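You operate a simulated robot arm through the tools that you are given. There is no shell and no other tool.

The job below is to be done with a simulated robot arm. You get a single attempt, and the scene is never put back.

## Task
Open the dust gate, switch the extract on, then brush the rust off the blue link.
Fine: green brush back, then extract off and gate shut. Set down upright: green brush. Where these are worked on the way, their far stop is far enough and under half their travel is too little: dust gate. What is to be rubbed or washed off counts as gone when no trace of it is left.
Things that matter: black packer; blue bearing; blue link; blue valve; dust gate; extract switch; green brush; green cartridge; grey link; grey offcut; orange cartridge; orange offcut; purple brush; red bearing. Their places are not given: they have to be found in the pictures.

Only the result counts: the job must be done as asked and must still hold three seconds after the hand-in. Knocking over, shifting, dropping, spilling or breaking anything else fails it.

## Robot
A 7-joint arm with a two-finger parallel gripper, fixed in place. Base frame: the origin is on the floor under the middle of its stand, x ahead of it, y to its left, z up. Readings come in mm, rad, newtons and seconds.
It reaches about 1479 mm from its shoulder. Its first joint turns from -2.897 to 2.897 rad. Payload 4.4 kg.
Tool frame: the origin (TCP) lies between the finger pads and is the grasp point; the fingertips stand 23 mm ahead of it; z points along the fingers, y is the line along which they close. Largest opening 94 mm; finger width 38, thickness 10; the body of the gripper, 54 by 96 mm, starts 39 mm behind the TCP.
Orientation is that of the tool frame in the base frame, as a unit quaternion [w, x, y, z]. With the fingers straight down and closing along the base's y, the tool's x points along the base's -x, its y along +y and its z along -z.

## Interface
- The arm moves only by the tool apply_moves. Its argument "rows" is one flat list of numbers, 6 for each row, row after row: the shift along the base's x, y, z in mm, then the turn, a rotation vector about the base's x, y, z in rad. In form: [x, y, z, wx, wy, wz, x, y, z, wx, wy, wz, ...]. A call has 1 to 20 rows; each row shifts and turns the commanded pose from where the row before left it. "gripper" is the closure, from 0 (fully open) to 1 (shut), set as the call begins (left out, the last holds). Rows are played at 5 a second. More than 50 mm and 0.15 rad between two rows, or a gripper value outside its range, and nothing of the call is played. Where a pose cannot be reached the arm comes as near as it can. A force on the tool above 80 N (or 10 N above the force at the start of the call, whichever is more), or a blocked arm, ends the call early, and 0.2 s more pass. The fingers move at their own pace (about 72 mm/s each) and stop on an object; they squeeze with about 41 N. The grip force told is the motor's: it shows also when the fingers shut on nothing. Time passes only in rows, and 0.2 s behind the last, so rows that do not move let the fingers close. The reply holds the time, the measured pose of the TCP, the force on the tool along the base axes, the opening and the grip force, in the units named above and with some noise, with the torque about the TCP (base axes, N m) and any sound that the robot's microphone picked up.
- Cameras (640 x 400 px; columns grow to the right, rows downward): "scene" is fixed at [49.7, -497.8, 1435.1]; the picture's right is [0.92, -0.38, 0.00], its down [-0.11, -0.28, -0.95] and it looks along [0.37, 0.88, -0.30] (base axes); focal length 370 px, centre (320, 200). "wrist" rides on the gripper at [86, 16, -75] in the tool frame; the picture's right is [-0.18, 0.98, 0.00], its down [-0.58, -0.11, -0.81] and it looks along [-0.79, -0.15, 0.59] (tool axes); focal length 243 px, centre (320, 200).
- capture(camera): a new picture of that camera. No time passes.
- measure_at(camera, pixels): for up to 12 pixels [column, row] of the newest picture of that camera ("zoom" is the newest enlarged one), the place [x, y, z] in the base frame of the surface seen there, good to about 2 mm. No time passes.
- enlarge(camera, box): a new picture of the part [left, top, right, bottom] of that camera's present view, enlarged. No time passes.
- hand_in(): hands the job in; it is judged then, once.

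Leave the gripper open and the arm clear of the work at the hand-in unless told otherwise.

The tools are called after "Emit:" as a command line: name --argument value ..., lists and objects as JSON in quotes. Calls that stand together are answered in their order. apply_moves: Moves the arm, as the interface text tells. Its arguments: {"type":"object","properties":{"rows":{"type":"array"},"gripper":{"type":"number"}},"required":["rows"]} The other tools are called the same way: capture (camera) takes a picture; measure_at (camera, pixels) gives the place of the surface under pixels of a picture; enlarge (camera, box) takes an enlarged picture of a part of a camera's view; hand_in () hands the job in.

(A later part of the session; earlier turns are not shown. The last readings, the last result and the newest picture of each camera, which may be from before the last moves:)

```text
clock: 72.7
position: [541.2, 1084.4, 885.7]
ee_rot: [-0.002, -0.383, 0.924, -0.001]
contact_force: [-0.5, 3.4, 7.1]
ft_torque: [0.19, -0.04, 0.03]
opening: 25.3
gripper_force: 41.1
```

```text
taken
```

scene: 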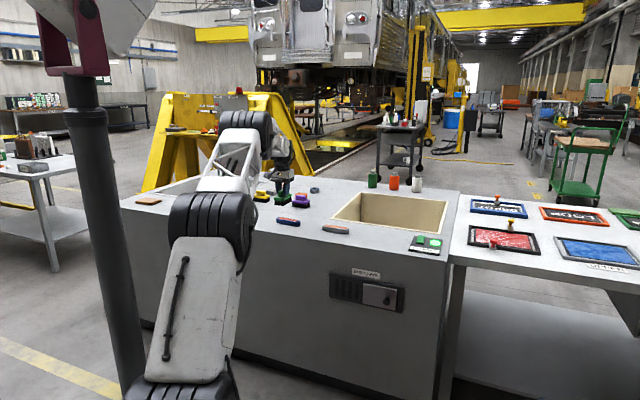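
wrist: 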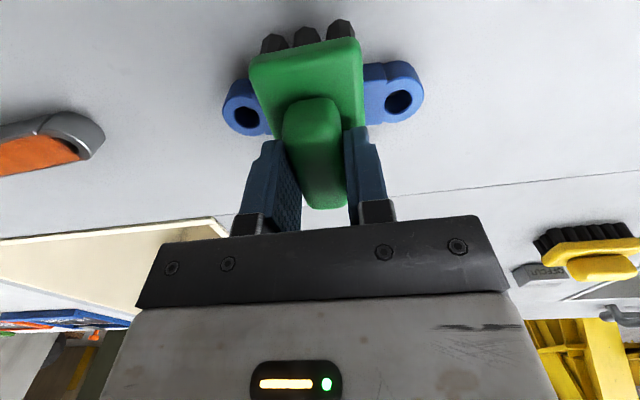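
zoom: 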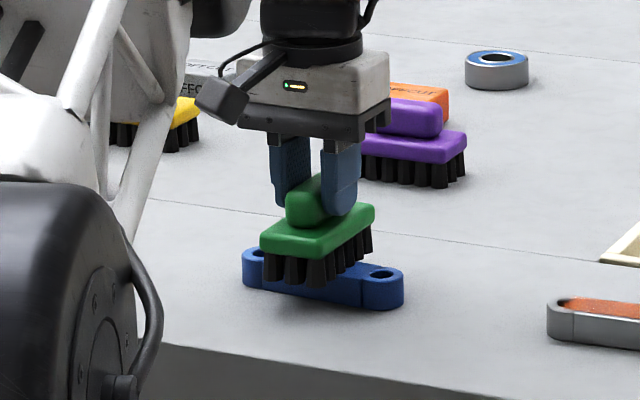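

Both ends are clean now. One more full-length pass for the middle and ends, finishing at the centre.

Emit:
apply_moves --rows '[8, -8, 0, 0, 0, 0, 8, -8, 0, 0, 0, 0, 8, -8, 0, 0, 0, 0, 8, -8, 0, 0, 0, 0, -8, 8, 0, 0, 0, 0, -8, 8, 0, 0, 0, 0, -8, 8, 0, 0, 0, 0, -8, 8, 0, 0, 0, 0, -8, 8, 0, 0, 0, 0, -8, 8, 0, 0, 0, 0, -8, 8, 0, 0, 0, 0, -8, 8, 0, 0, 0, 0, 8, -8, 0, 0, 0, 0, 8, -8, 0, 0, 0, 0, 8, -8, 0, 0, 0, 0, 8, -8, 0, 0, 0, 0]'

Emit:
apply_moves --rows '[0, 0, 10, 0, 0, 0, 0, 0, 25, 0, 0, 0, 0, 0, 35, 0, 0, 0, 0, 0, 30, 0, 0, 0]'

Emit:
enlarge --camera "scene" --box '[268, 207, 312, 234]'

Emit:
capture --camera "wrist"

```text
clock: 76.0
position: [543.1, 1087.0, 886.3]
ee_rot: [-0.002, -0.384, 0.924, -0.001]
contact_force: [-3.1, 6.2, 16.5]
ft_torque: [0.18, 0.12, 0.01]
opening: 25.6
gripper_force: 41.2
```

```text
clock: 77.0
position: [542.5, 1084.6, 986.2]
ee_rot: [-0.003, -0.383, 0.924, -0.001]
contact_force: [1.4, -0.3, -1.9]
ft_torque: [-0.02, 0.05, 0.03]
opening: 25.4
gripper_force: 41.2
```

```text
14.55 times, centred on (290, 220) of scene
```

zoom: 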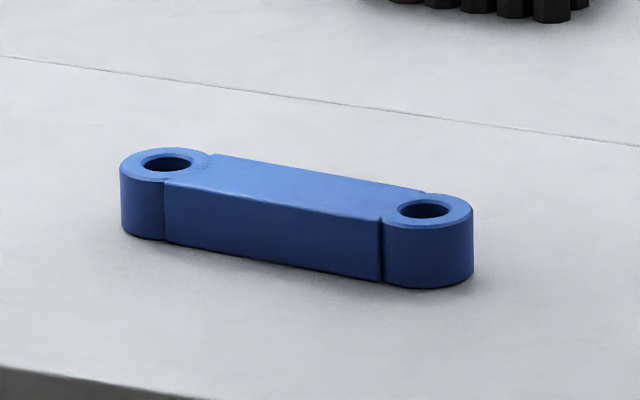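

```text
taken
```

wrist: 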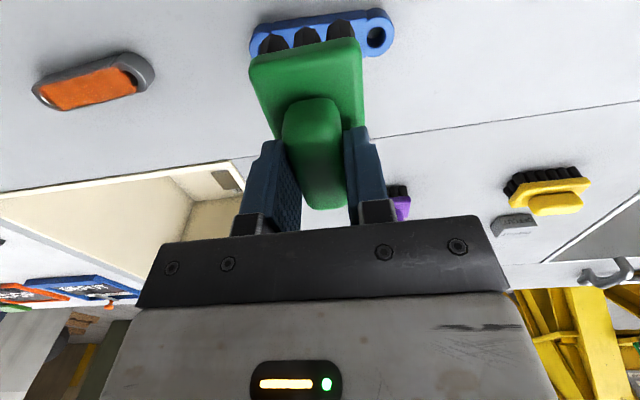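

The link looks clean and is at the same pixels. Zoom further to check for any trace near (205,155) of this zoom.

Emit:
enlarge --camera "scene" --box '[275, 215, 291, 225]'

Emit:
enlarge --camera "scene" --box '[288, 216, 304, 226]'

Emit:
enlarge --camera "wrist" --box '[230, 0, 410, 80]'

```text
16.00 times, centred on (283, 220) of scene
```

zoom: 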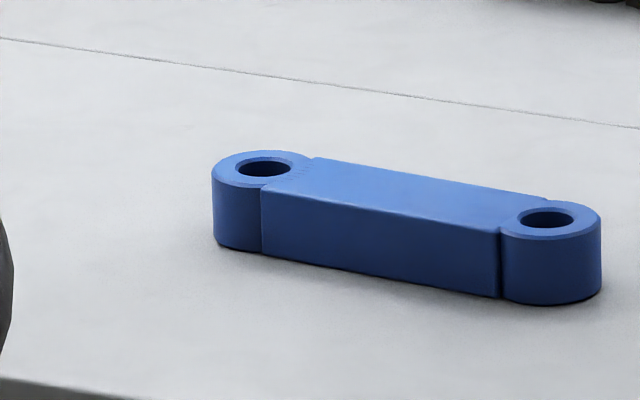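

```text
16.00 times, centred on (296, 221) of scene
```

zoom: 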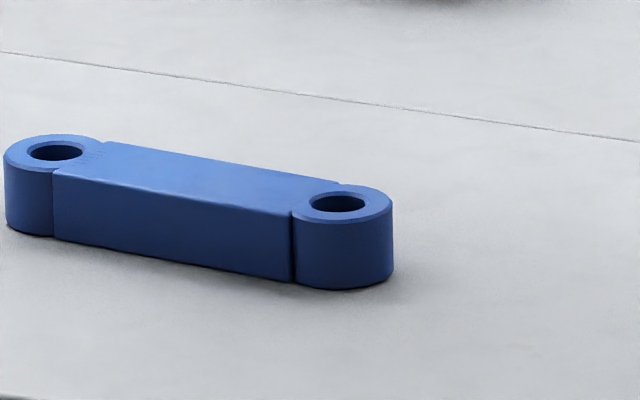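

```text
3.56 times, centred on (320, 40) of wrist
```

zoom: 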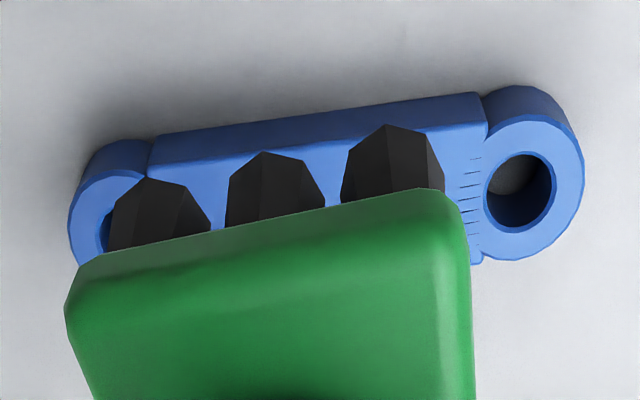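

There are small tick marks near one eye of the link (possibly geometry). Move aside (on the way back, s +110) so that the wrist camera sees the link top unobstructed.

Emit:
apply_moves --rows '[25.9, -25.9, 0, 0, 0, 0, 25.9, -25.9, 0, 0, 0, 0, 25.9, -25.9, 0, 0, 0, 0]'

Emit:
capture --camera "wrist"

Emit:
enlarge --camera "wrist" --box '[370, 0, 570, 100]'

```text
clock: 77.8
position: [621.1, 1008.5, 985.3]
ee_rot: [-0.002, -0.383, 0.924, -0.001]
contact_force: [0.2, -0.1, -2.2]
ft_torque: [0.0, 0.0, 0.03]
opening: 25.6
gripper_force: 41.7
```

```text
taken
```

wrist: 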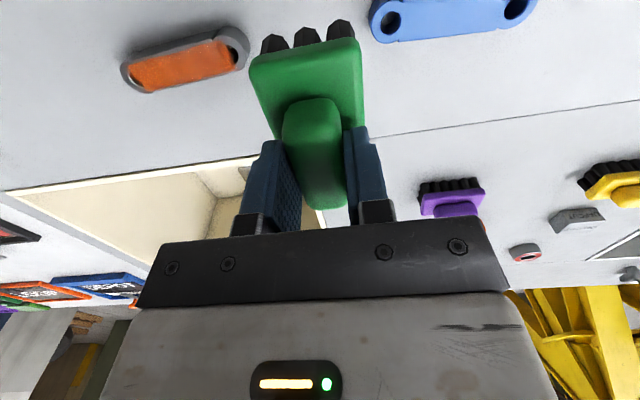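

```text
3.20 times, centred on (470, 50) of wrist
```

zoom: 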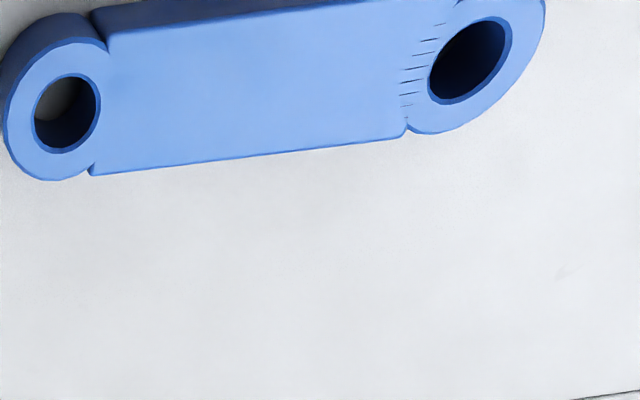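

Emit:
enlarge --camera "wrist" --box '[485, 0, 533, 30]'

```text
13.33 times, centred on (509, 15) of wrist
```

zoom: 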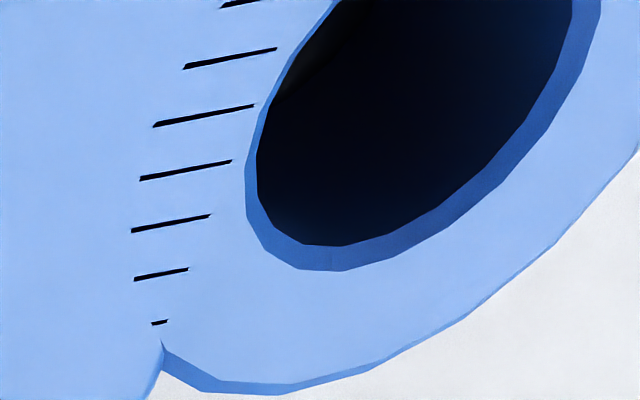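

Only rendering slits, no rust. Now carry the brush back to above its home (x≈862, y≈762.6).

Emit:
apply_moves --rows '[26.77, -27.32, 0, 0, 0, 0, 26.77, -27.32, 0, 0, 0, 0, 26.77, -27.32, 0, 0, 0, 0, 26.77, -27.32, 0, 0, 0, 0, 26.77, -27.32, 0, 0, 0, 0, 26.77, -27.32, 0, 0, 0, 0, 26.77, -27.32, 0, 0, 0, 0, 26.77, -27.32, 0, 0, 0, 0, 26.77, -27.32, 0, 0, 0, 0, 0, 0, 0, 0, 0, 0]'

Emit:
capture --camera "wrist"

Emit:
enlarge --camera "scene" --box '[340, 160, 440, 260]'

```text
clock: 80.0
position: [863.5, 764.6, 985.1]
ee_rot: [-0.002, -0.382, 0.924, 0.0]
contact_force: [0.2, -0.3, -1.8]
ft_torque: [0.01, 0.04, -0.02]
opening: 25.7
gripper_force: 41.0
```

```text
taken
```

wrist: 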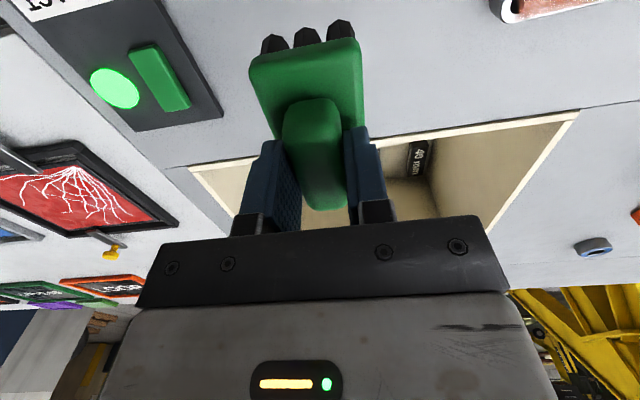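

```text
4.00 times, centred on (390, 210) of scene
```

zoom: 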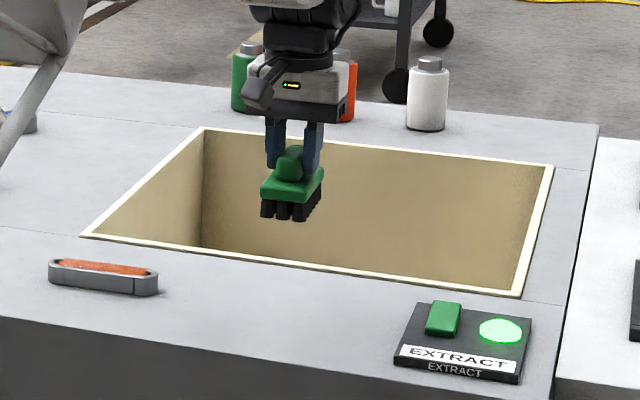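

Above home. Descend to a few mm above the bench (TCP z≈870), then feel for contact.

Emit:
apply_moves --rows '[-1, -1.5, -30, 0, 0, 0, 0, 0, -35, 0, 0, 0, 0, 0, -30, 0, 0, 0, 0, 0, -15, 0, 0, 0, 0, 0, -4, 0, 0, 0, 0, 0, 0, 0, 0, 0]'

Emit:
apply_moves --rows '[0, 0, -3, 0, 0, 0, 0, 0, -1.5, 0, 0, 0, 0, 0, 0, 0, 0, 0]'

Emit:
enlarge --camera "scene" --box '[350, 205, 414, 250]'

```text
clock: 81.5
position: [862.7, 762.9, 872.1]
ee_rot: [-0.002, -0.383, 0.924, 0.0]
contact_force: [-0.4, -0.2, -0.9]
ft_torque: [0.01, -0.05, 0.01]
opening: 25.6
gripper_force: 40.9
```

```text
clock: 82.2
position: [861.6, 761.1, 866.1]
ee_rot: [-0.002, -0.383, 0.924, -0.002]
contact_force: [0.3, 0.6, -1.0]
ft_torque: [-0.02, 0.04, -0.01]
opening: 25.3
gripper_force: 41.0
```

```text
8.89 times, centred on (382, 228) of scene
```

zoom: 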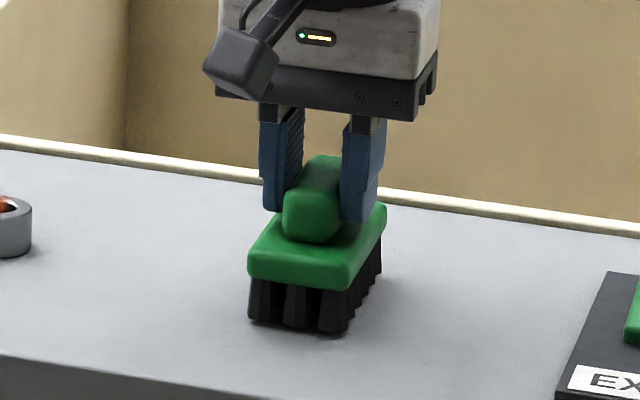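

Nearly the original picture (about 2 mm high). Lower 1 mm steps until touching.

Emit:
apply_moves --rows '[0, 0, -1, 0, 0, 0, 0, 0, 0, 0, 0, 0]'

Emit:
apply_moves --rows '[0, 0, -1, 0, 0, 0, 0, 0, 0, 0, 0, 0]'

```text
clock: 82.8
position: [861.4, 761.8, 866.2]
ee_rot: [-0.002, -0.383, 0.924, -0.001]
contact_force: [0.3, 0.2, -1.4]
ft_torque: [-0.04, 0.0, 0.01]
opening: 25.5
gripper_force: 40.8
```

```text
clock: 83.5
position: [861.0, 760.0, 864.4]
ee_rot: [-0.001, -0.382, 0.924, -0.001]
contact_force: [-0.5, -0.4, -1.6]
ft_torque: [0.0, -0.01, -0.03]
opening: 25.8
gripper_force: 40.5
```

Emit:
apply_moves --rows '[0, 0, -0.8, 0, 0, 0, 0, 0, 0, 0, 0, 0]'

Emit:
enlarge --camera "scene" --box '[350, 205, 414, 250]'

```text
clock: 84.0
position: [862.2, 760.1, 864.9]
ee_rot: [-0.001, -0.382, 0.924, -0.001]
contact_force: [0.0, -0.1, -1.9]
ft_torque: [0.02, 0.04, 0.0]
opening: 25.3
gripper_force: 40.7
```

```text
8.89 times, centred on (382, 228) of scene
```

zoom: 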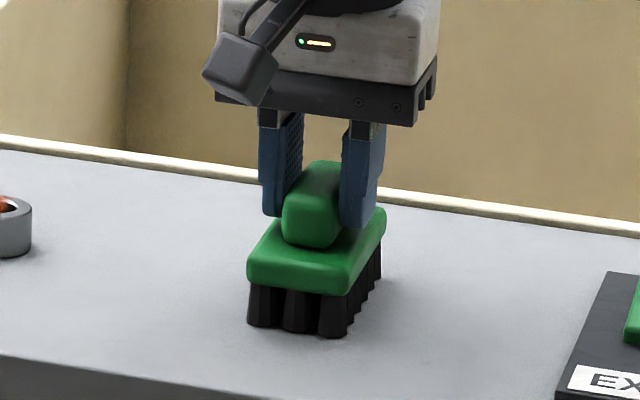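

Almost identical to the original. Feel down another 1 mm.

Emit:
apply_moves --rows '[-0.5, 0.7, -0.8, 0, 0, 0, 0, 0, 0, 0, 0, 0]'

```text
clock: 84.7
position: [860.2, 761.9, 863.9]
ee_rot: [-0.002, -0.383, 0.924, 0.0]
contact_force: [0.4, -1.3, 2.1]
ft_torque: [-0.16, 0.06, 0.04]
opening: 25.7
gripper_force: 41.0
```

Contact felt (force z rose to +2 N). Open the gripper, then lift straight up.

Emit:
apply_moves --rows '[0, 0, 0, 0, 0, 0, 0, 0, 0, 0, 0, 0, 0, 0, 0, 0, 0, 0, 0, 0, 0, 0, 0, 0]' --gripper 0

Emit:
apply_moves --rows '[0, 0, 20, 0, 0, 0, 0, 0, 30, 0, 0, 0, 0, 0, 40, 0, 0, 0]'

Emit:
enlarge --camera "scene" --box '[364, 215, 404, 240]'

Emit:
capture --camera "wrist"

```text
clock: 85.7
position: [860.3, 762.0, 864.6]
ee_rot: [-0.002, -0.383, 0.924, 0.0]
contact_force: [-0.1, 0.0, -0.2]
ft_torque: [-0.01, -0.01, -0.01]
opening: 94.0
gripper_force: 0.0
```

```text
clock: 86.5
position: [859.3, 761.0, 950.3]
ee_rot: [-0.002, -0.383, 0.924, -0.001]
contact_force: [0.6, 0.1, -1.3]
ft_torque: [0.02, -0.01, -0.03]
opening: 94.1
gripper_force: 0.0
```

```text
16.00 times, centred on (384, 228) of scene
```

zoom: 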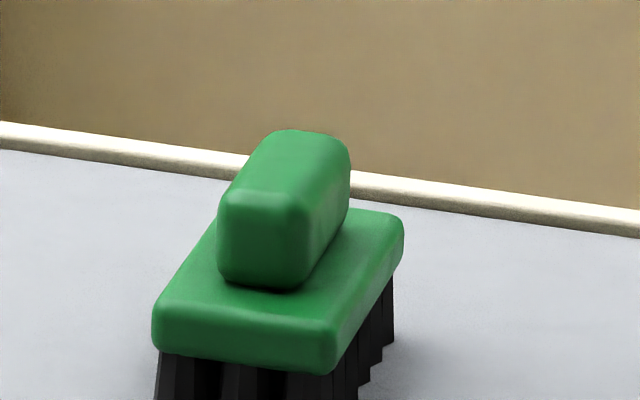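

```text
taken
```

wrist: 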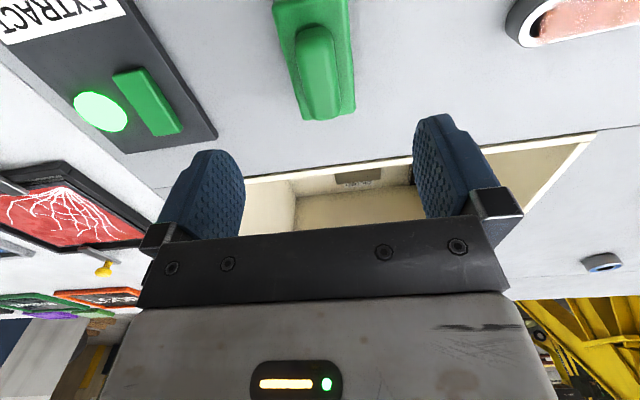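

The brush stands upright exactly at its old place. Now close the gripper and fly above the rear end of the rocker (x≈997, y≈666).

Emit:
apply_moves --rows '[27.5, -18.9, 2, 0, 0, 0, 27.5, -18.9, 2, 0, 0, 0, 27.5, -18.9, 2, 0, 0, 0, 27.5, -18.9, 2, 0, 0, 0, 27.5, -18.9, 2, 0, 0, 0, 0, 0, 0, 0, 0, 0]' --gripper 1

Emit:
capture --camera "wrist"

Emit:
enlarge --camera "scene" --box '[400, 225, 448, 255]'

Emit:
measure_at --camera "zoom" --pixels '[[250, 145], [325, 155], [225, 235], [310, 245], [275, 190], [285, 150]]'

```text
clock: 87.8
position: [997.8, 667.8, 963.8]
ee_rot: [-0.001, -0.382, 0.924, -0.001]
contact_force: [0.2, 0.0, -0.1]
ft_torque: [0.0, 0.0, -0.01]
opening: 0.0
gripper_force: 41.3
```

```text
taken
```

wrist: 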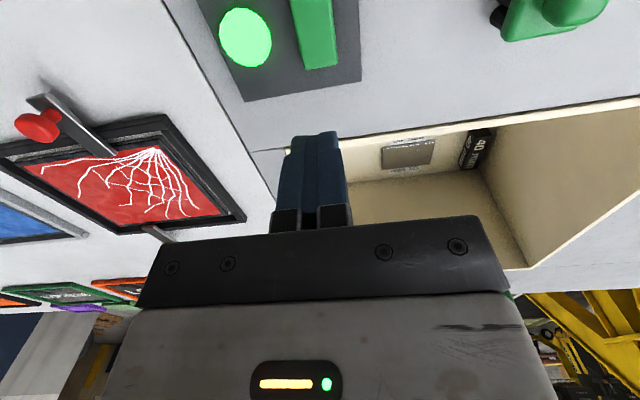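

```text
13.33 times, centred on (424, 240) of scene
```

zoom: 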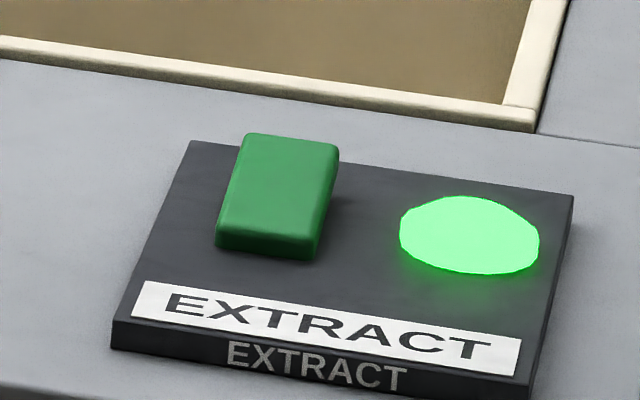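

```text
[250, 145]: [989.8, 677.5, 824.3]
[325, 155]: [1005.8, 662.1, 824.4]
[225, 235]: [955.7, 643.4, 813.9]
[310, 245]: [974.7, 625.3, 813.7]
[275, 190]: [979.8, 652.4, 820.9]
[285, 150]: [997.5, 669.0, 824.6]
```

Rear end raised (z≈825-826, f≈1180). TCP is at f≈1177.7, s≈233. Descend to tip ≈5 mm above it.

Emit:
apply_moves --rows '[-0.5, -0.5, -35, 0, 0, 0, 0, 0, -35, 0, 0, 0, 0, 0, -28, 0, 0, 0, 0, 0, -9, 0, 0, 0]'

Emit:
enlarge --camera "scene" --box '[390, 210, 454, 260]'

```text
clock: 88.8
position: [998.4, 665.4, 856.9]
ee_rot: [-0.002, -0.383, 0.924, 0.0]
contact_force: [-0.2, 0.6, 0.5]
ft_torque: [0.01, 0.02, -0.01]
opening: 0.0
gripper_force: 40.9
```

```text
8.00 times, centred on (422, 235) of scene
```

zoom: 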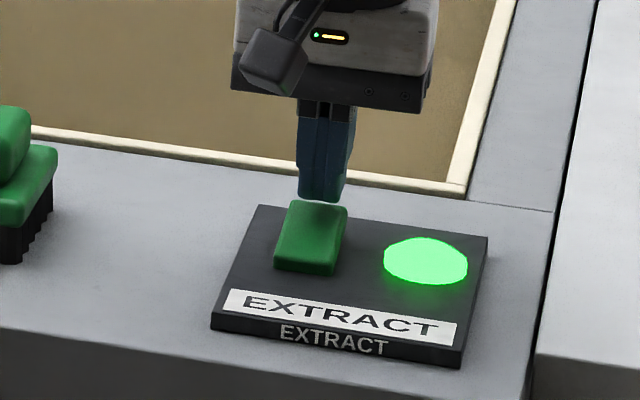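

Tip hovers over the rear end. Press down in small steps.

Emit:
apply_moves --rows '[0, 0, -4, 0, 0, 0, 0, 0, -3, 0, 0, 0, 0, 0, -2, 0, 0, 0, 0, 0, -2, 0, 0, 0, 0, 0, -2, 0, 0, 0]'

Emit:
enlarge --camera "scene" --box '[390, 210, 454, 260]'

```text
clock: 90.0
position: [997.0, 665.8, 846.1]
ee_rot: [0.0, -0.382, 0.924, 0.0]
contact_force: [1.5, -3.8, 13.5]
ft_torque: [-0.25, 0.09, 0.16]
opening: 0.3
gripper_force: 41.3
heard: click
```

```text
8.00 times, centred on (422, 235) of scene
```

zoom: 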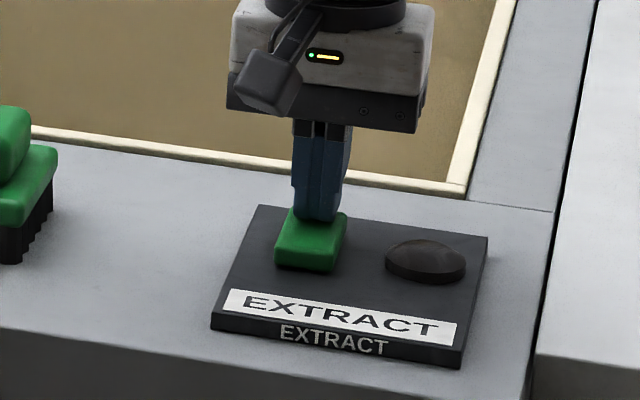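

Click heard and the lamp is off. Lift off and check.

Emit:
apply_moves --rows '[0, 0, 20, 0, 0, 0, 0, 0, 40, 0, 0, 0, 0, 0, 45, 0, 0, 0, 0, 0, 45, 0, 0, 0]'

Emit:
enlarge --camera "scene" --box '[400, 225, 448, 255]'

Emit:
capture --camera "scene"

```text
clock: 91.0
position: [999.6, 665.5, 991.9]
ee_rot: [-0.004, -0.383, 0.924, -0.001]
contact_force: [-0.2, 0.9, -0.8]
ft_torque: [0.01, 0.0, 0.0]
opening: 0.0
gripper_force: 40.8
```

```text
13.33 times, centred on (424, 240) of scene
```

zoom: 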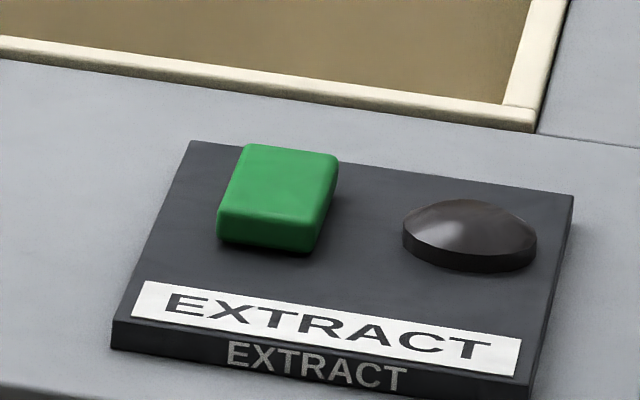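

```text
taken
```

scene: 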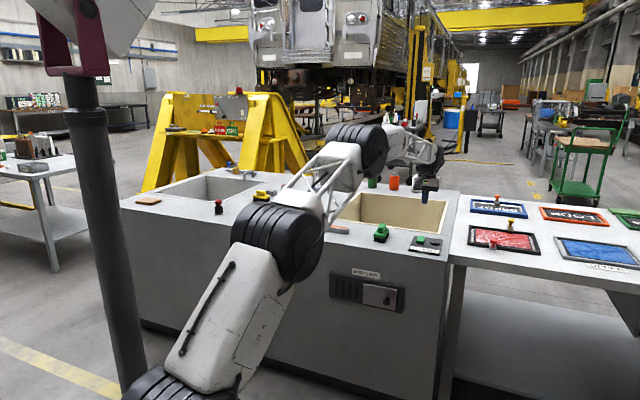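

The lamp is off, but the rocker may be mid-way; measure its tilt against the initial (front 826 / rear 819).

Emit:
measure_at --camera "zoom" --pixels '[[250, 153], [325, 162], [230, 205], [310, 215], [275, 180], [260, 200], [290, 160], [240, 170]]'

Emit:
capture --camera "wrist"

```text
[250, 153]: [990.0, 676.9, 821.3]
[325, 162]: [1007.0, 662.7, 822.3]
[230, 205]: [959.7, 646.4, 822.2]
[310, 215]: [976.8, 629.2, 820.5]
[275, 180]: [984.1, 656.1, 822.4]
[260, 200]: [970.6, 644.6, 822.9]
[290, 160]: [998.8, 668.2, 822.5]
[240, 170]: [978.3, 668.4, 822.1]
```

```text
taken
```

wrist: 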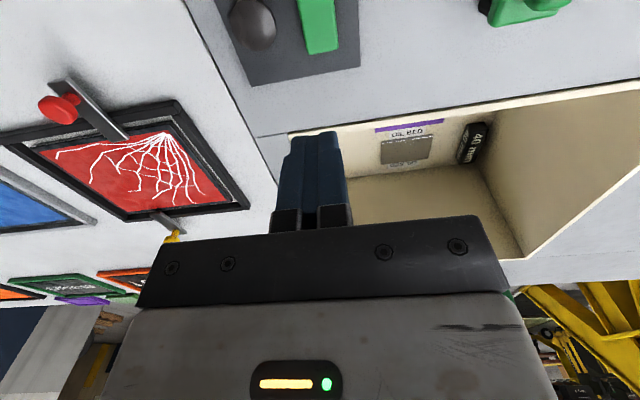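

The rocker is level (≈822 everywhere), i.e. only half-way, although the lamp is off. Press the rear end further down to the full off stop. Descend again.

Emit:
apply_moves --rows '[-1.0, 1.0, -45, 0, 0, 0, 0, 0, -45, 0, 0, 0, 0, 0, -35, 0, 0, 0, 0, 0, -14, 0, 0, 0, 0, 0, 0, 0, 0, 0]'

Emit:
apply_moves --rows '[0, 0, -4, 0, 0, 0, 0, 0, -2, 0, 0, 0, 0, 0, -2, 0, 0, 0, 0, 0, -2, 0, 0, 0]'

Emit:
enlarge --camera "scene" --box '[390, 210, 454, 260]'

```text
clock: 92.2
position: [997.6, 668.7, 856.7]
ee_rot: [-0.001, -0.383, 0.924, -0.001]
contact_force: [0.0, 0.0, -1.0]
ft_torque: [0.0, -0.01, -0.02]
opening: 0.1
gripper_force: 40.9
```

```text
clock: 93.2
position: [996.4, 667.9, 845.5]
ee_rot: [-0.001, -0.382, 0.924, -0.001]
contact_force: [-1.7, 0.1, 5.9]
ft_torque: [-0.1, 0.13, -0.04]
opening: 0.0
gripper_force: 41.2
```

```text
8.00 times, centred on (422, 235) of scene
```

zoom: 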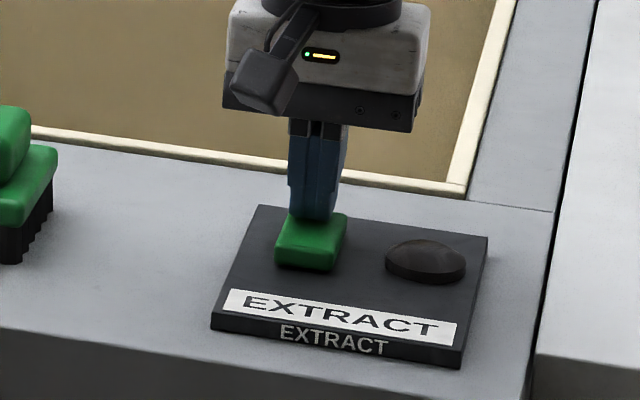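

Contact again at ~6 N. Press further in 1.5 mm steps.

Emit:
apply_moves --rows '[0, 0, -1.5, 0, 0, 0, 0, 0, -1.5, 0, 0, 0, 0, 0, -1.5, 0, 0, 0]'

Emit:
enlarge --camera "scene" --box '[390, 210, 454, 260]'

```text
clock: 94.0
position: [997.5, 669.2, 847.1]
ee_rot: [0.002, -0.383, 0.924, -0.001]
contact_force: [-7.4, 3.6, 52.3]
ft_torque: [-0.6, 0.92, -0.13]
opening: 0.0
gripper_force: 41.8
```

```text
8.00 times, centred on (422, 235) of scene
```

zoom: 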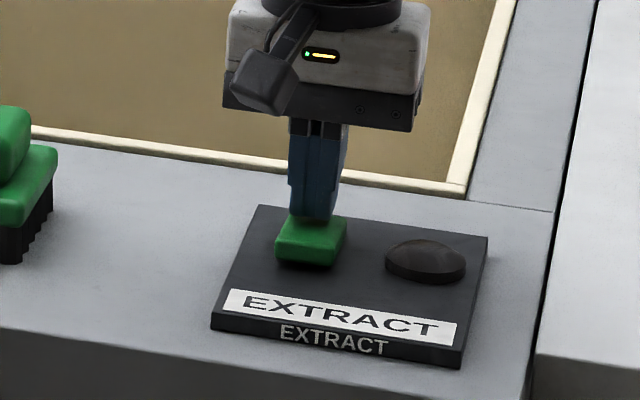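

At 52 N it is at its stop and the front has risen like at the start. Lift off and check.

Emit:
apply_moves --rows '[0, 0, 15, 0, 0, 0, 0, 0, 40, 0, 0, 0, 0, 0, 45, 0, 0, 0, 0, 0, 45, 0, 0, 0]'

Emit:
enlarge --camera "scene" --box '[400, 225, 448, 255]'

Emit:
measure_at --camera "zoom" --pixels '[[250, 160], [325, 172], [230, 198], [310, 208], [275, 180], [290, 165]]'

```text
clock: 95.0
position: [997.7, 668.1, 984.8]
ee_rot: [-0.002, -0.382, 0.924, -0.001]
contact_force: [0.0, 0.6, 0.0]
ft_torque: [-0.02, -0.02, 0.02]
opening: 0.2
gripper_force: 41.1
```

```text
13.33 times, centred on (424, 240) of scene
```

zoom: 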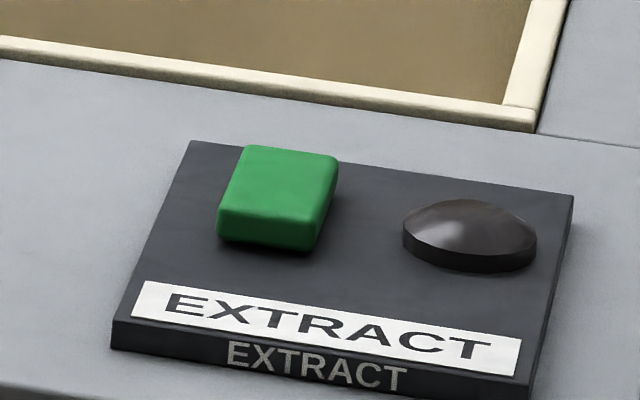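

```text
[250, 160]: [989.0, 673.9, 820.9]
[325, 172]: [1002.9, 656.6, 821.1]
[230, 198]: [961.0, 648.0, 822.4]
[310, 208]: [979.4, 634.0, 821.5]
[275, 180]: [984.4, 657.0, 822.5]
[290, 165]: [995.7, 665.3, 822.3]
```

Level again after release. Let some time pass with null rows and look again.

Emit:
apply_moves --rows '[0, 0, 0, 0, 0, 0, 0, 0, 0, 0, 0, 0, 0, 0, 0, 0, 0, 0, 0, 0, 0, 0, 0, 0, 0, 0, 0, 0, 0, 0]'

Emit:
enlarge --camera "scene" --box '[400, 225, 448, 255]'

```text
clock: 96.2
position: [997.7, 669.1, 986.2]
ee_rot: [-0.001, -0.383, 0.924, -0.001]
contact_force: [0.3, 0.3, -0.3]
ft_torque: [-0.01, -0.01, -0.02]
opening: 0.0
gripper_force: 41.0
```

```text
13.33 times, centred on (424, 240) of scene
```

zoom: 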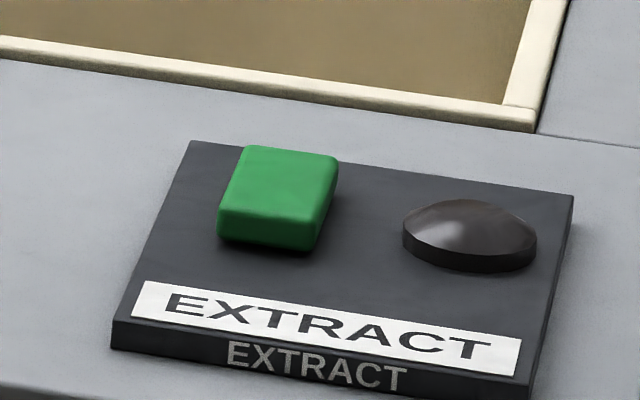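

The flat 38 mm finger was probably blocked by the pivot region at level height. Shift 11 mm further back (f≈1189) so only the rear edge is pressed, and descend again.

Emit:
apply_moves --rows '[7.5, 7.5, -45, 0, 0, 0, 0, 0, -45, 0, 0, 0, 0, 0, -30, 0, 0, 0, 0, 0, -10, 0, 0, 0, 0, 0, 0, 0, 0, 0]'

Emit:
enlarge --camera "scene" --box '[390, 210, 454, 260]'

Emit:
capture --camera "wrist"

```text
clock: 97.5
position: [1002.7, 674.6, 856.1]
ee_rot: [-0.002, -0.383, 0.924, 0.0]
contact_force: [-0.3, 1.0, -0.5]
ft_torque: [0.02, 0.01, -0.02]
opening: 0.0
gripper_force: 41.4
```

```text
8.00 times, centred on (422, 235) of scene
```

zoom: 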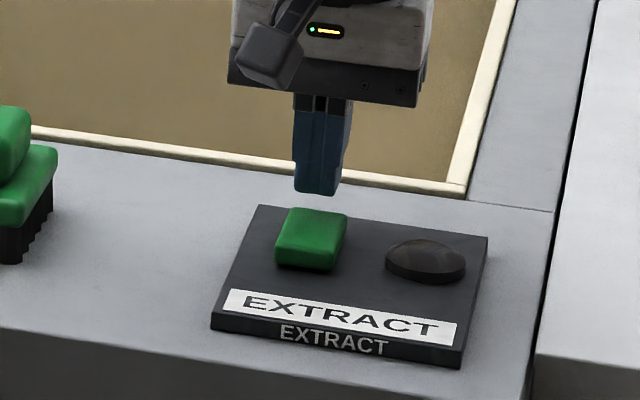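

```text
taken
```

wrist: 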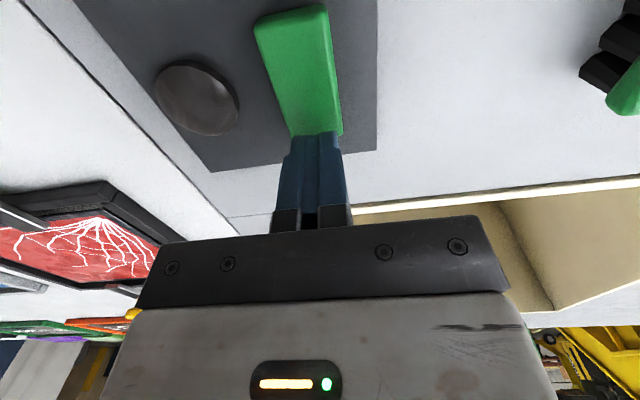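

Finger spans mainly behind the rocker's rear edge. Press down to TCP ≈842.

Emit:
apply_moves --rows '[1, 1, -5, 0, 0, 0, 0, 0, -3, 0, 0, 0, 0, 0, -2, 0, 0, 0, 0, 0, -2, 0, 0, 0, 0, 0, -1.5, 0, 0, 0]'

Emit:
enlarge --camera "scene" --box '[390, 210, 454, 260]'

```text
clock: 98.7
position: [1005.4, 676.6, 845.2]
ee_rot: [0.0, -0.383, 0.924, 0.0]
contact_force: [-0.7, -3.4, 12.9]
ft_torque: [-0.29, 0.16, 0.04]
opening: 0.0
gripper_force: 41.3
```

```text
8.00 times, centred on (422, 235) of scene
```

zoom: 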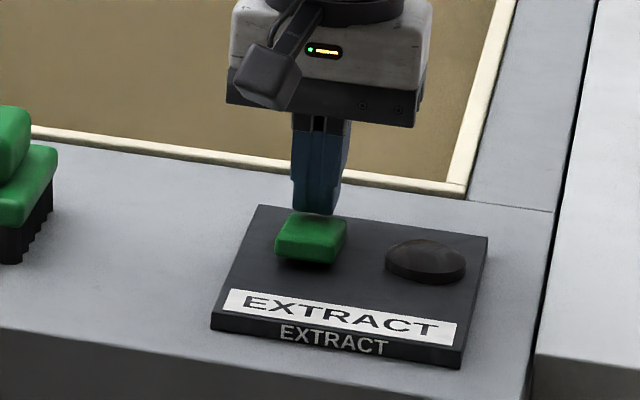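

Now the front rises. Press 2 mm more.

Emit:
apply_moves --rows '[0, 0, -1.5, 0, 0, 0, 0, 0, -1.5, 0, 0, 0]'

Emit:
enlarge --camera "scene" --box '[390, 210, 454, 260]'

```text
clock: 99.2
position: [1005.8, 676.1, 844.9]
ee_rot: [0.001, -0.383, 0.924, 0.001]
contact_force: [-8.4, -7.7, 49.2]
ft_torque: [-0.8, 0.86, 0.02]
opening: 0.1
gripper_force: 41.6
```

```text
8.00 times, centred on (422, 235) of scene
```

zoom: 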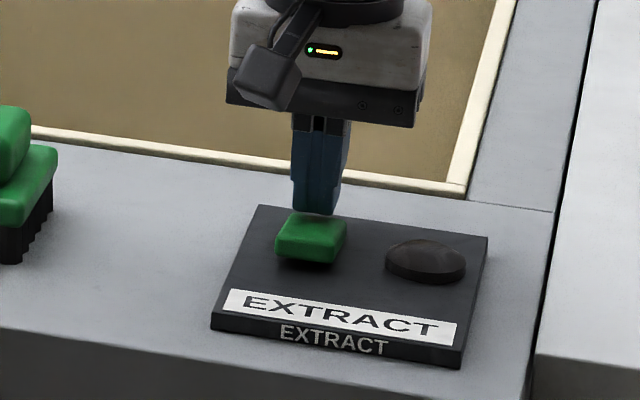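

At its stop (49 N), tilt looks like the start. Lift and check.

Emit:
apply_moves --rows '[0, 0, 15, 0, 0, 0, 0, 0, 40, 0, 0, 0, 0, 0, 45, 0, 0, 0, 0, 0, 45, 0, 0, 0]'

Emit:
enlarge --camera "scene" --box '[400, 225, 448, 255]'

Emit:
measure_at --camera "zoom" --pixels '[[250, 160], [325, 172], [230, 198], [310, 208], [275, 180], [290, 165]]'

```text
clock: 100.2
position: [1007.9, 675.2, 982.7]
ee_rot: [-0.003, -0.383, 0.924, 0.0]
contact_force: [0.1, 0.3, -0.7]
ft_torque: [0.02, 0.01, 0.03]
opening: 0.0
gripper_force: 40.9
```

```text
13.33 times, centred on (424, 240) of scene
```

zoom: 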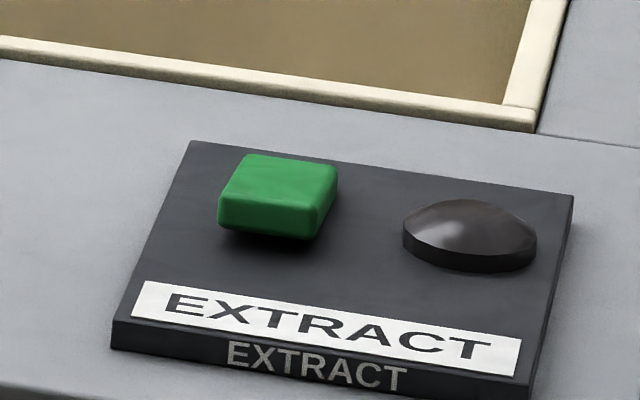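

```text
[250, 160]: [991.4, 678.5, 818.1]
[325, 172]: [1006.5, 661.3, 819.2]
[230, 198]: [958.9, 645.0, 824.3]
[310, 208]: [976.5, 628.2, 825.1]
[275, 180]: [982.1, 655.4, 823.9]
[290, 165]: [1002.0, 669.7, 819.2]
```

Identical to the initial off position now. Next the gate: fly back to in front of the bench, exactly in the arm plane at 45° (x=y=566, z≈1000), opening the gripper.

Emit:
apply_moves --rows '[-40.1, -9.9, 2, 0, 0, 0, -40.1, -9.9, 2, 0, 0, 0, -40.1, -9.9, 2, 0, 0, 0, -40.1, -9.9, 2, 0, 0, 0, -40.1, -9.9, 2, 0, 0, 0, -40.1, -9.9, 2, 0, 0, 0, -40.1, -9.9, 2, 0, 0, 0, -40.1, -9.9, 2, 0, 0, 0, -40.1, -9.9, 2, 0, 0, 0, -40.1, -9.9, 0, 0, 0, 0, -40.1, -9.9, 0, 0, 0, 0]' --gripper 0

Emit:
capture --camera "scene"

```text
clock: 102.7
position: [562.7, 567.0, 1001.2]
ee_rot: [-0.001, -0.383, 0.924, -0.001]
contact_force: [-0.6, 0.2, 0.3]
ft_torque: [-0.03, 0.0, 0.04]
opening: 94.1
gripper_force: 0.0
```

```text
taken
```

scene: 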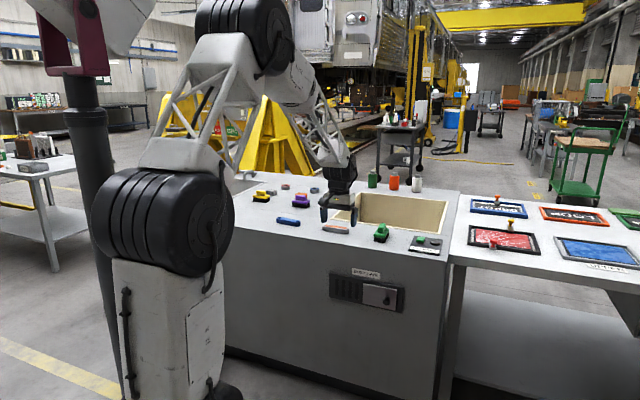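

Now tilt the gripper up in the arm plane with the TCP fixed, 6 rows then 5.

Emit:
apply_moves --rows '[1.5, -1.5, 0, 0.101, -0.101, 0, 0, 0, 0, 0.101, -0.101, 0, 0, 0, 0, 0.101, -0.101, 0, 0, 0, 0, 0.101, -0.101, 0, 0, 0, 0, 0.101, -0.101, 0, 0, 0, 0, 0.101, -0.101, 0]'

Emit:
apply_moves --rows '[0, 0, 0, 0.101, -0.101, 0, 0, 0, 0, 0.101, -0.101, 0, 0, 0, 0, 0.101, -0.101, 0, 0, 0, 0, 0.101, -0.101, 0, 0, 0, 0, 0.101, -0.101, 0]'

Emit:
capture --camera "scene"

```text
clock: 104.0
position: [566.6, 565.3, 990.1]
ee_rot: [0.377, -0.35, 0.843, 0.157]
contact_force: [-2.0, -1.4, 5.2]
ft_torque: [-0.14, 0.19, 0.02]
opening: 94.1
gripper_force: 0.1
```

```text
clock: 105.2
position: [563.1, 566.7, 1002.6]
ee_rot: [0.653, -0.271, 0.654, 0.27]
contact_force: [0.2, 1.2, -0.3]
ft_torque: [-0.03, 0.0, 0.0]
opening: 93.9
gripper_force: 0.0
out of reach, approached as far as the arm can: row 2
```

```text
taken
```

scene: 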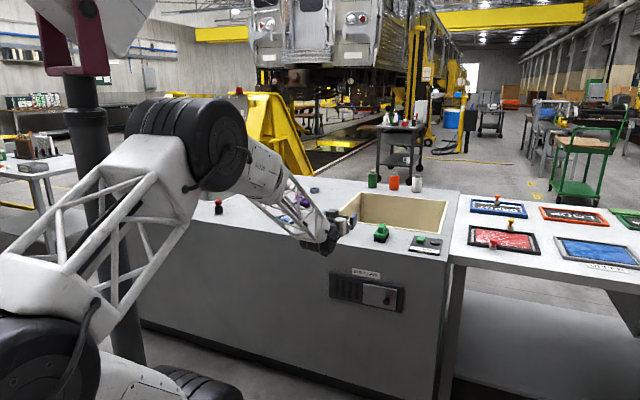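

Horizontal now. Descend straight down to z≈602 in two calls.

Emit:
apply_moves --rows '[0, 0, -40, 0, 0, 0, 0, 0, -40, 0, 0, 0, 0, 0, -40, 0, 0, 0, 0, 0, -40, 0, 0, 0, 0, 0, -40, 0, 0, 0]'

Emit:
apply_moves --rows '[0, 0, -40, 0, 0, 0, 0, 0, -40, 0, 0, 0, 0, 0, -40, 0, 0, 0, 0, 0, -40, 0, 0, 0, 0, 0, -40, 0, 0, 0]'

Emit:
capture --camera "scene"

```text
clock: 106.5
position: [563.5, 567.3, 800.9]
ee_rot: [0.653, -0.271, 0.654, 0.27]
contact_force: [0.5, 0.1, 0.4]
ft_torque: [0.02, 0.03, -0.03]
opening: 94.1
gripper_force: 0.2
```

```text
clock: 107.7
position: [565.6, 567.9, 600.4]
ee_rot: [0.652, -0.271, 0.654, 0.271]
contact_force: [0.5, -0.5, 0.0]
ft_torque: [-0.03, 0.01, -0.02]
opening: 93.8
gripper_force: 0.0
```

```text
taken
```

scene: 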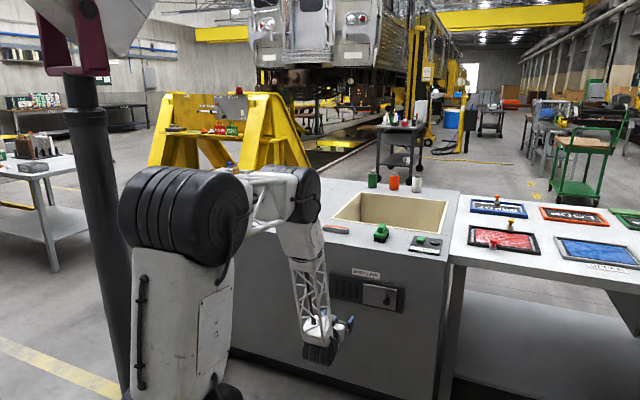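

Now measure the knob in its open position (around (388,298) in scene).

Emit:
enlarge --camera "scene" --box '[320, 260, 416, 320]'

Emit:
measure_at --camera "zoom" --pixels '[[440, 277], [424, 277], [458, 277], [440, 258], [440, 296], [508, 260], [450, 250], [360, 200]]'

```text
6.67 times, centred on (368, 290) of scene
```

zoom: 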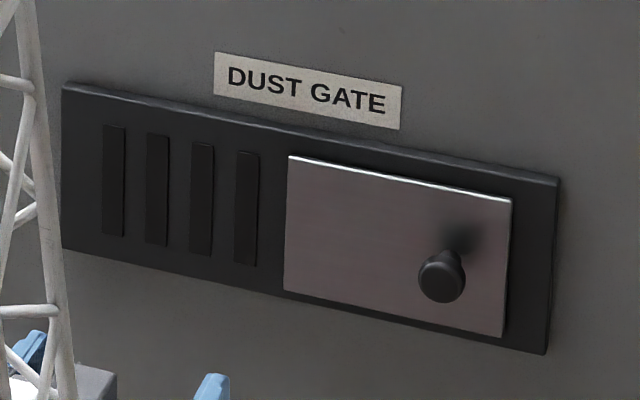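

```text
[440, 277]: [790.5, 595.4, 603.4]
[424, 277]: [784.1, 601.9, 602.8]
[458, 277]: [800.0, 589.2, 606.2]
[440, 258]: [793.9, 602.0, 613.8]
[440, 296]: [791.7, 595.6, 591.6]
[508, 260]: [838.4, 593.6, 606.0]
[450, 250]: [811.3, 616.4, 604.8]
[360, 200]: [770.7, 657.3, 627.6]
```

Knob at s≈139, f≈980, z≈602. Move sideways to s≈139 at f≈870.

Emit:
apply_moves --rows '[37, -12.8, 0, 0, 0, 0, 37, -12.8, 0, 0, 0, 0, 37, -12.8, 0, 0, 0, 0, 37, -12.8, 0, 0, 0, 0, 0, 0, 0, 0, 0, 0]'

Emit:
capture --camera "wrist"

Emit:
measure_at --camera "wrist" --pixels '[[316, 60], [300, 60], [334, 60]]'

```text
clock: 108.8
position: [712.3, 516.0, 603.7]
ee_rot: [0.653, -0.271, 0.654, 0.271]
contact_force: [-0.1, 0.7, 0.4]
ft_torque: [0.03, -0.01, -0.04]
opening: 94.0
gripper_force: 0.0
```

```text
taken
```

wrist: 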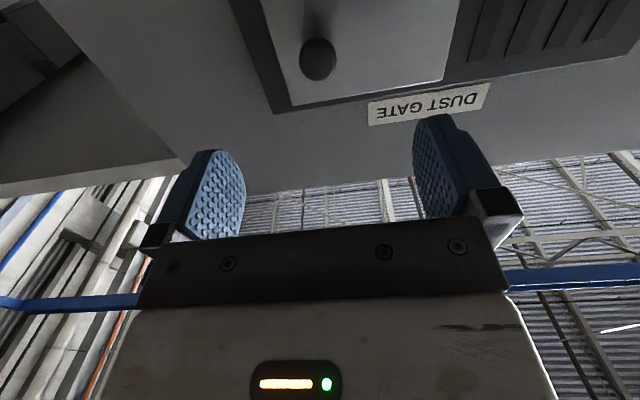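

```text
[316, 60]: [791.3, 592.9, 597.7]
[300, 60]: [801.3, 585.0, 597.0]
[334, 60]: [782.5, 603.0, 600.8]
```

Aligned with the knob. Move forward 111 mm to surround it.

Emit:
apply_moves --rows '[19.6, 19.6, -0.5, 0, 0, 0, 19.6, 19.6, -0.5, 0, 0, 0, 19.6, 19.6, 0, 0, 0, 0, 19.6, 19.6, 0, 0, 0, 0, 0, 0, 0, 0, 0, 0]'

Emit:
capture --camera "wrist"

```text
clock: 110.0
position: [788.7, 595.1, 599.2]
ee_rot: [0.652, -0.271, 0.654, 0.271]
contact_force: [0.2, 0.2, -0.3]
ft_torque: [0.0, -0.03, -0.03]
opening: 93.9
gripper_force: 0.1
```

```text
taken
```

wrist: 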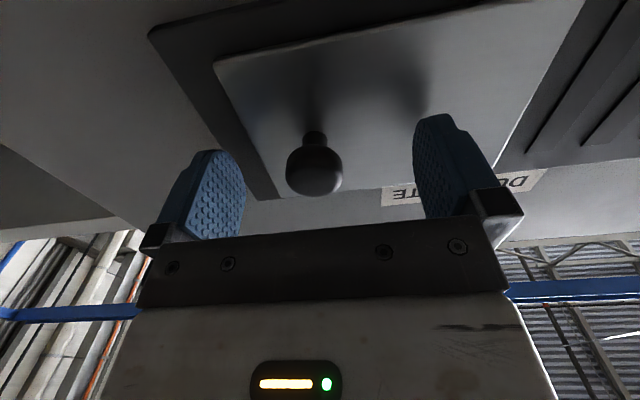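

The knob is between the fingers. Close.

Emit:
apply_moves --rows '[0.7, -0.7, 0, 0, 0, 0, 0, 0, 0, 0, 0, 0, 0, 0, 0, 0, 0, 0, 0, 0, 0, 0, 0, 0]' --gripper 1

```text
clock: 111.0
position: [790.3, 594.0, 601.5]
ee_rot: [0.652, -0.272, 0.654, 0.271]
contact_force: [1.1, 1.9, -0.5]
ft_torque: [-0.01, 0.01, -0.01]
opening: 27.4
gripper_force: 45.1
```

Gripped. Slide back along -u by 120 mm.

Emit:
apply_moves --rows '[-7.07, 7.07, 0, 0, 0, 0, -14.14, 14.14, 0, 0, 0, 0, -14.14, 14.14, 0, 0, 0, 0, -14.14, 14.14, 0, 0, 0, 0, -14.14, 14.14, 0, 0, 0, 0, -14.14, 14.14, 0, 0, 0, 0, -7.07, 7.07, 0, 0, 0, 0]'

```text
clock: 112.7
position: [703.6, 679.4, 601.0]
ee_rot: [0.653, -0.271, 0.654, 0.27]
contact_force: [-10.2, -12.3, 9.7]
ft_torque: [0.12, -0.02, -0.04]
opening: 27.1
gripper_force: 45.4
```

Nearly closed. Continue to the closed stop in 5 mm steps.

Emit:
apply_moves --rows '[-4, 3.1, 0, 0, 0, 0, -3.54, 3.54, 0, 0, 0, 0, -3.54, 3.54, 0, 0, 0, 0, -2, 2, 0, 0, 0, 0, -1.5, 1.5, 0, 0, 0, 0]'

Emit:
enlarge --camera "scene" --box '[320, 260, 416, 320]'

```text
clock: 113.8
position: [692.1, 692.5, 600.7]
ee_rot: [0.653, -0.27, 0.655, 0.269]
contact_force: [14.1, -0.6, -11.7]
ft_torque: [-0.26, 0.2, -0.15]
opening: 27.1
gripper_force: 45.0
```

```text
6.67 times, centred on (368, 290) of scene
```

zoom: 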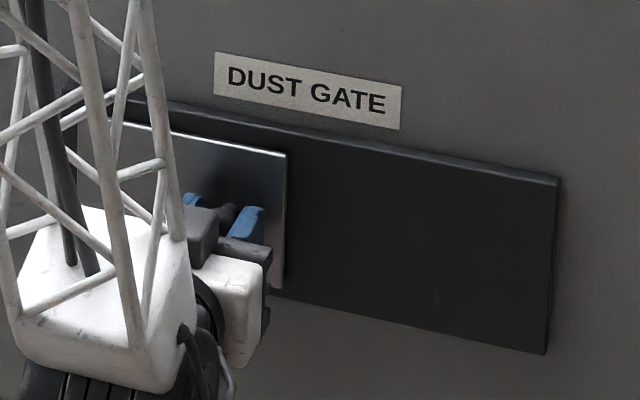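

The plate edge is at (288,155) as at the start; a resisting force appears. Push 2 mm more to confirm the stop.

Emit:
apply_moves --rows '[-1.2, 1.2, 0, 0, 0, 0, -1.2, 1.2, 0, 0, 0, 0]'

```text
clock: 114.5
position: [691.5, 691.2, 601.2]
ee_rot: [0.653, -0.27, 0.655, 0.269]
contact_force: [53.8, -37.4, -17.4]
ft_torque: [-0.14, 0.18, -0.62]
opening: 27.2
gripper_force: 45.2
```

Hard stop (64 N). Relax the push slightly and open the gripper.

Emit:
apply_moves --rows '[1.7, -1.7, 0, 0, 0, 0]'

Emit:
apply_moves --rows '[0, 0, 0, 0, 0, 0, 0, 0, 0, 0, 0, 0, 0, 0, 0, 0, 0, 0]' --gripper 0

Emit:
apply_moves --rows '[-20, -20, 0, 0, 0, 0, -25, -25, 0, 0, 0, 0, -30, -30, 0, 0, 0, 0, -30, -30, 0, 0, 0, 0, -24, -24, 0, 0, 0, 0]'

Emit:
enlarge --camera "scene" --box '[320, 260, 416, 320]'

Emit:
capture --camera "wrist"

```text
clock: 114.8
position: [689.6, 693.7, 600.8]
ee_rot: [0.652, -0.271, 0.654, 0.271]
contact_force: [54.5, -37.5, -16.2]
ft_torque: [-0.23, 0.33, -0.65]
opening: 27.2
gripper_force: 44.8
```

```text
clock: 115.7
position: [689.0, 694.2, 600.3]
ee_rot: [0.653, -0.271, 0.654, 0.271]
contact_force: [0.3, 0.7, 0.4]
ft_torque: [0.0, 0.02, -0.01]
opening: 93.9
gripper_force: 0.1
```

```text
clock: 116.8
position: [560.0, 564.8, 600.2]
ee_rot: [0.652, -0.271, 0.654, 0.271]
contact_force: [0.1, 0.0, -0.1]
ft_torque: [0.0, 0.01, 0.0]
opening: 93.9
gripper_force: 0.1
```

```text
6.67 times, centred on (368, 290) of scene
```

zoom: 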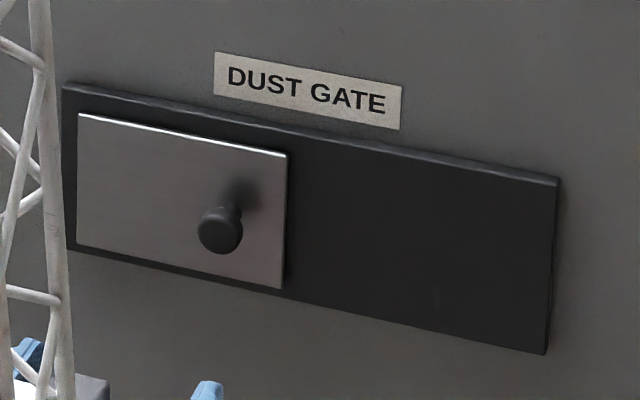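

```text
taken
```

wrist: 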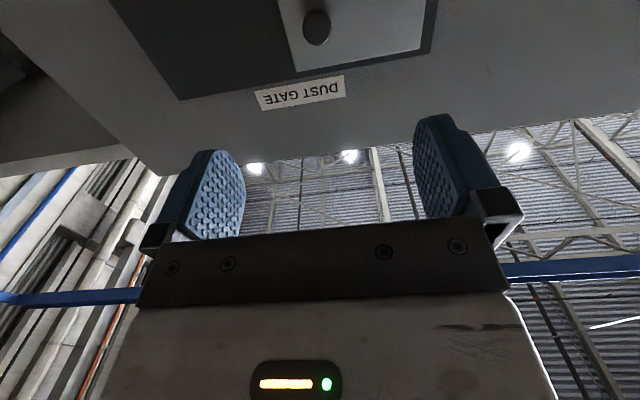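

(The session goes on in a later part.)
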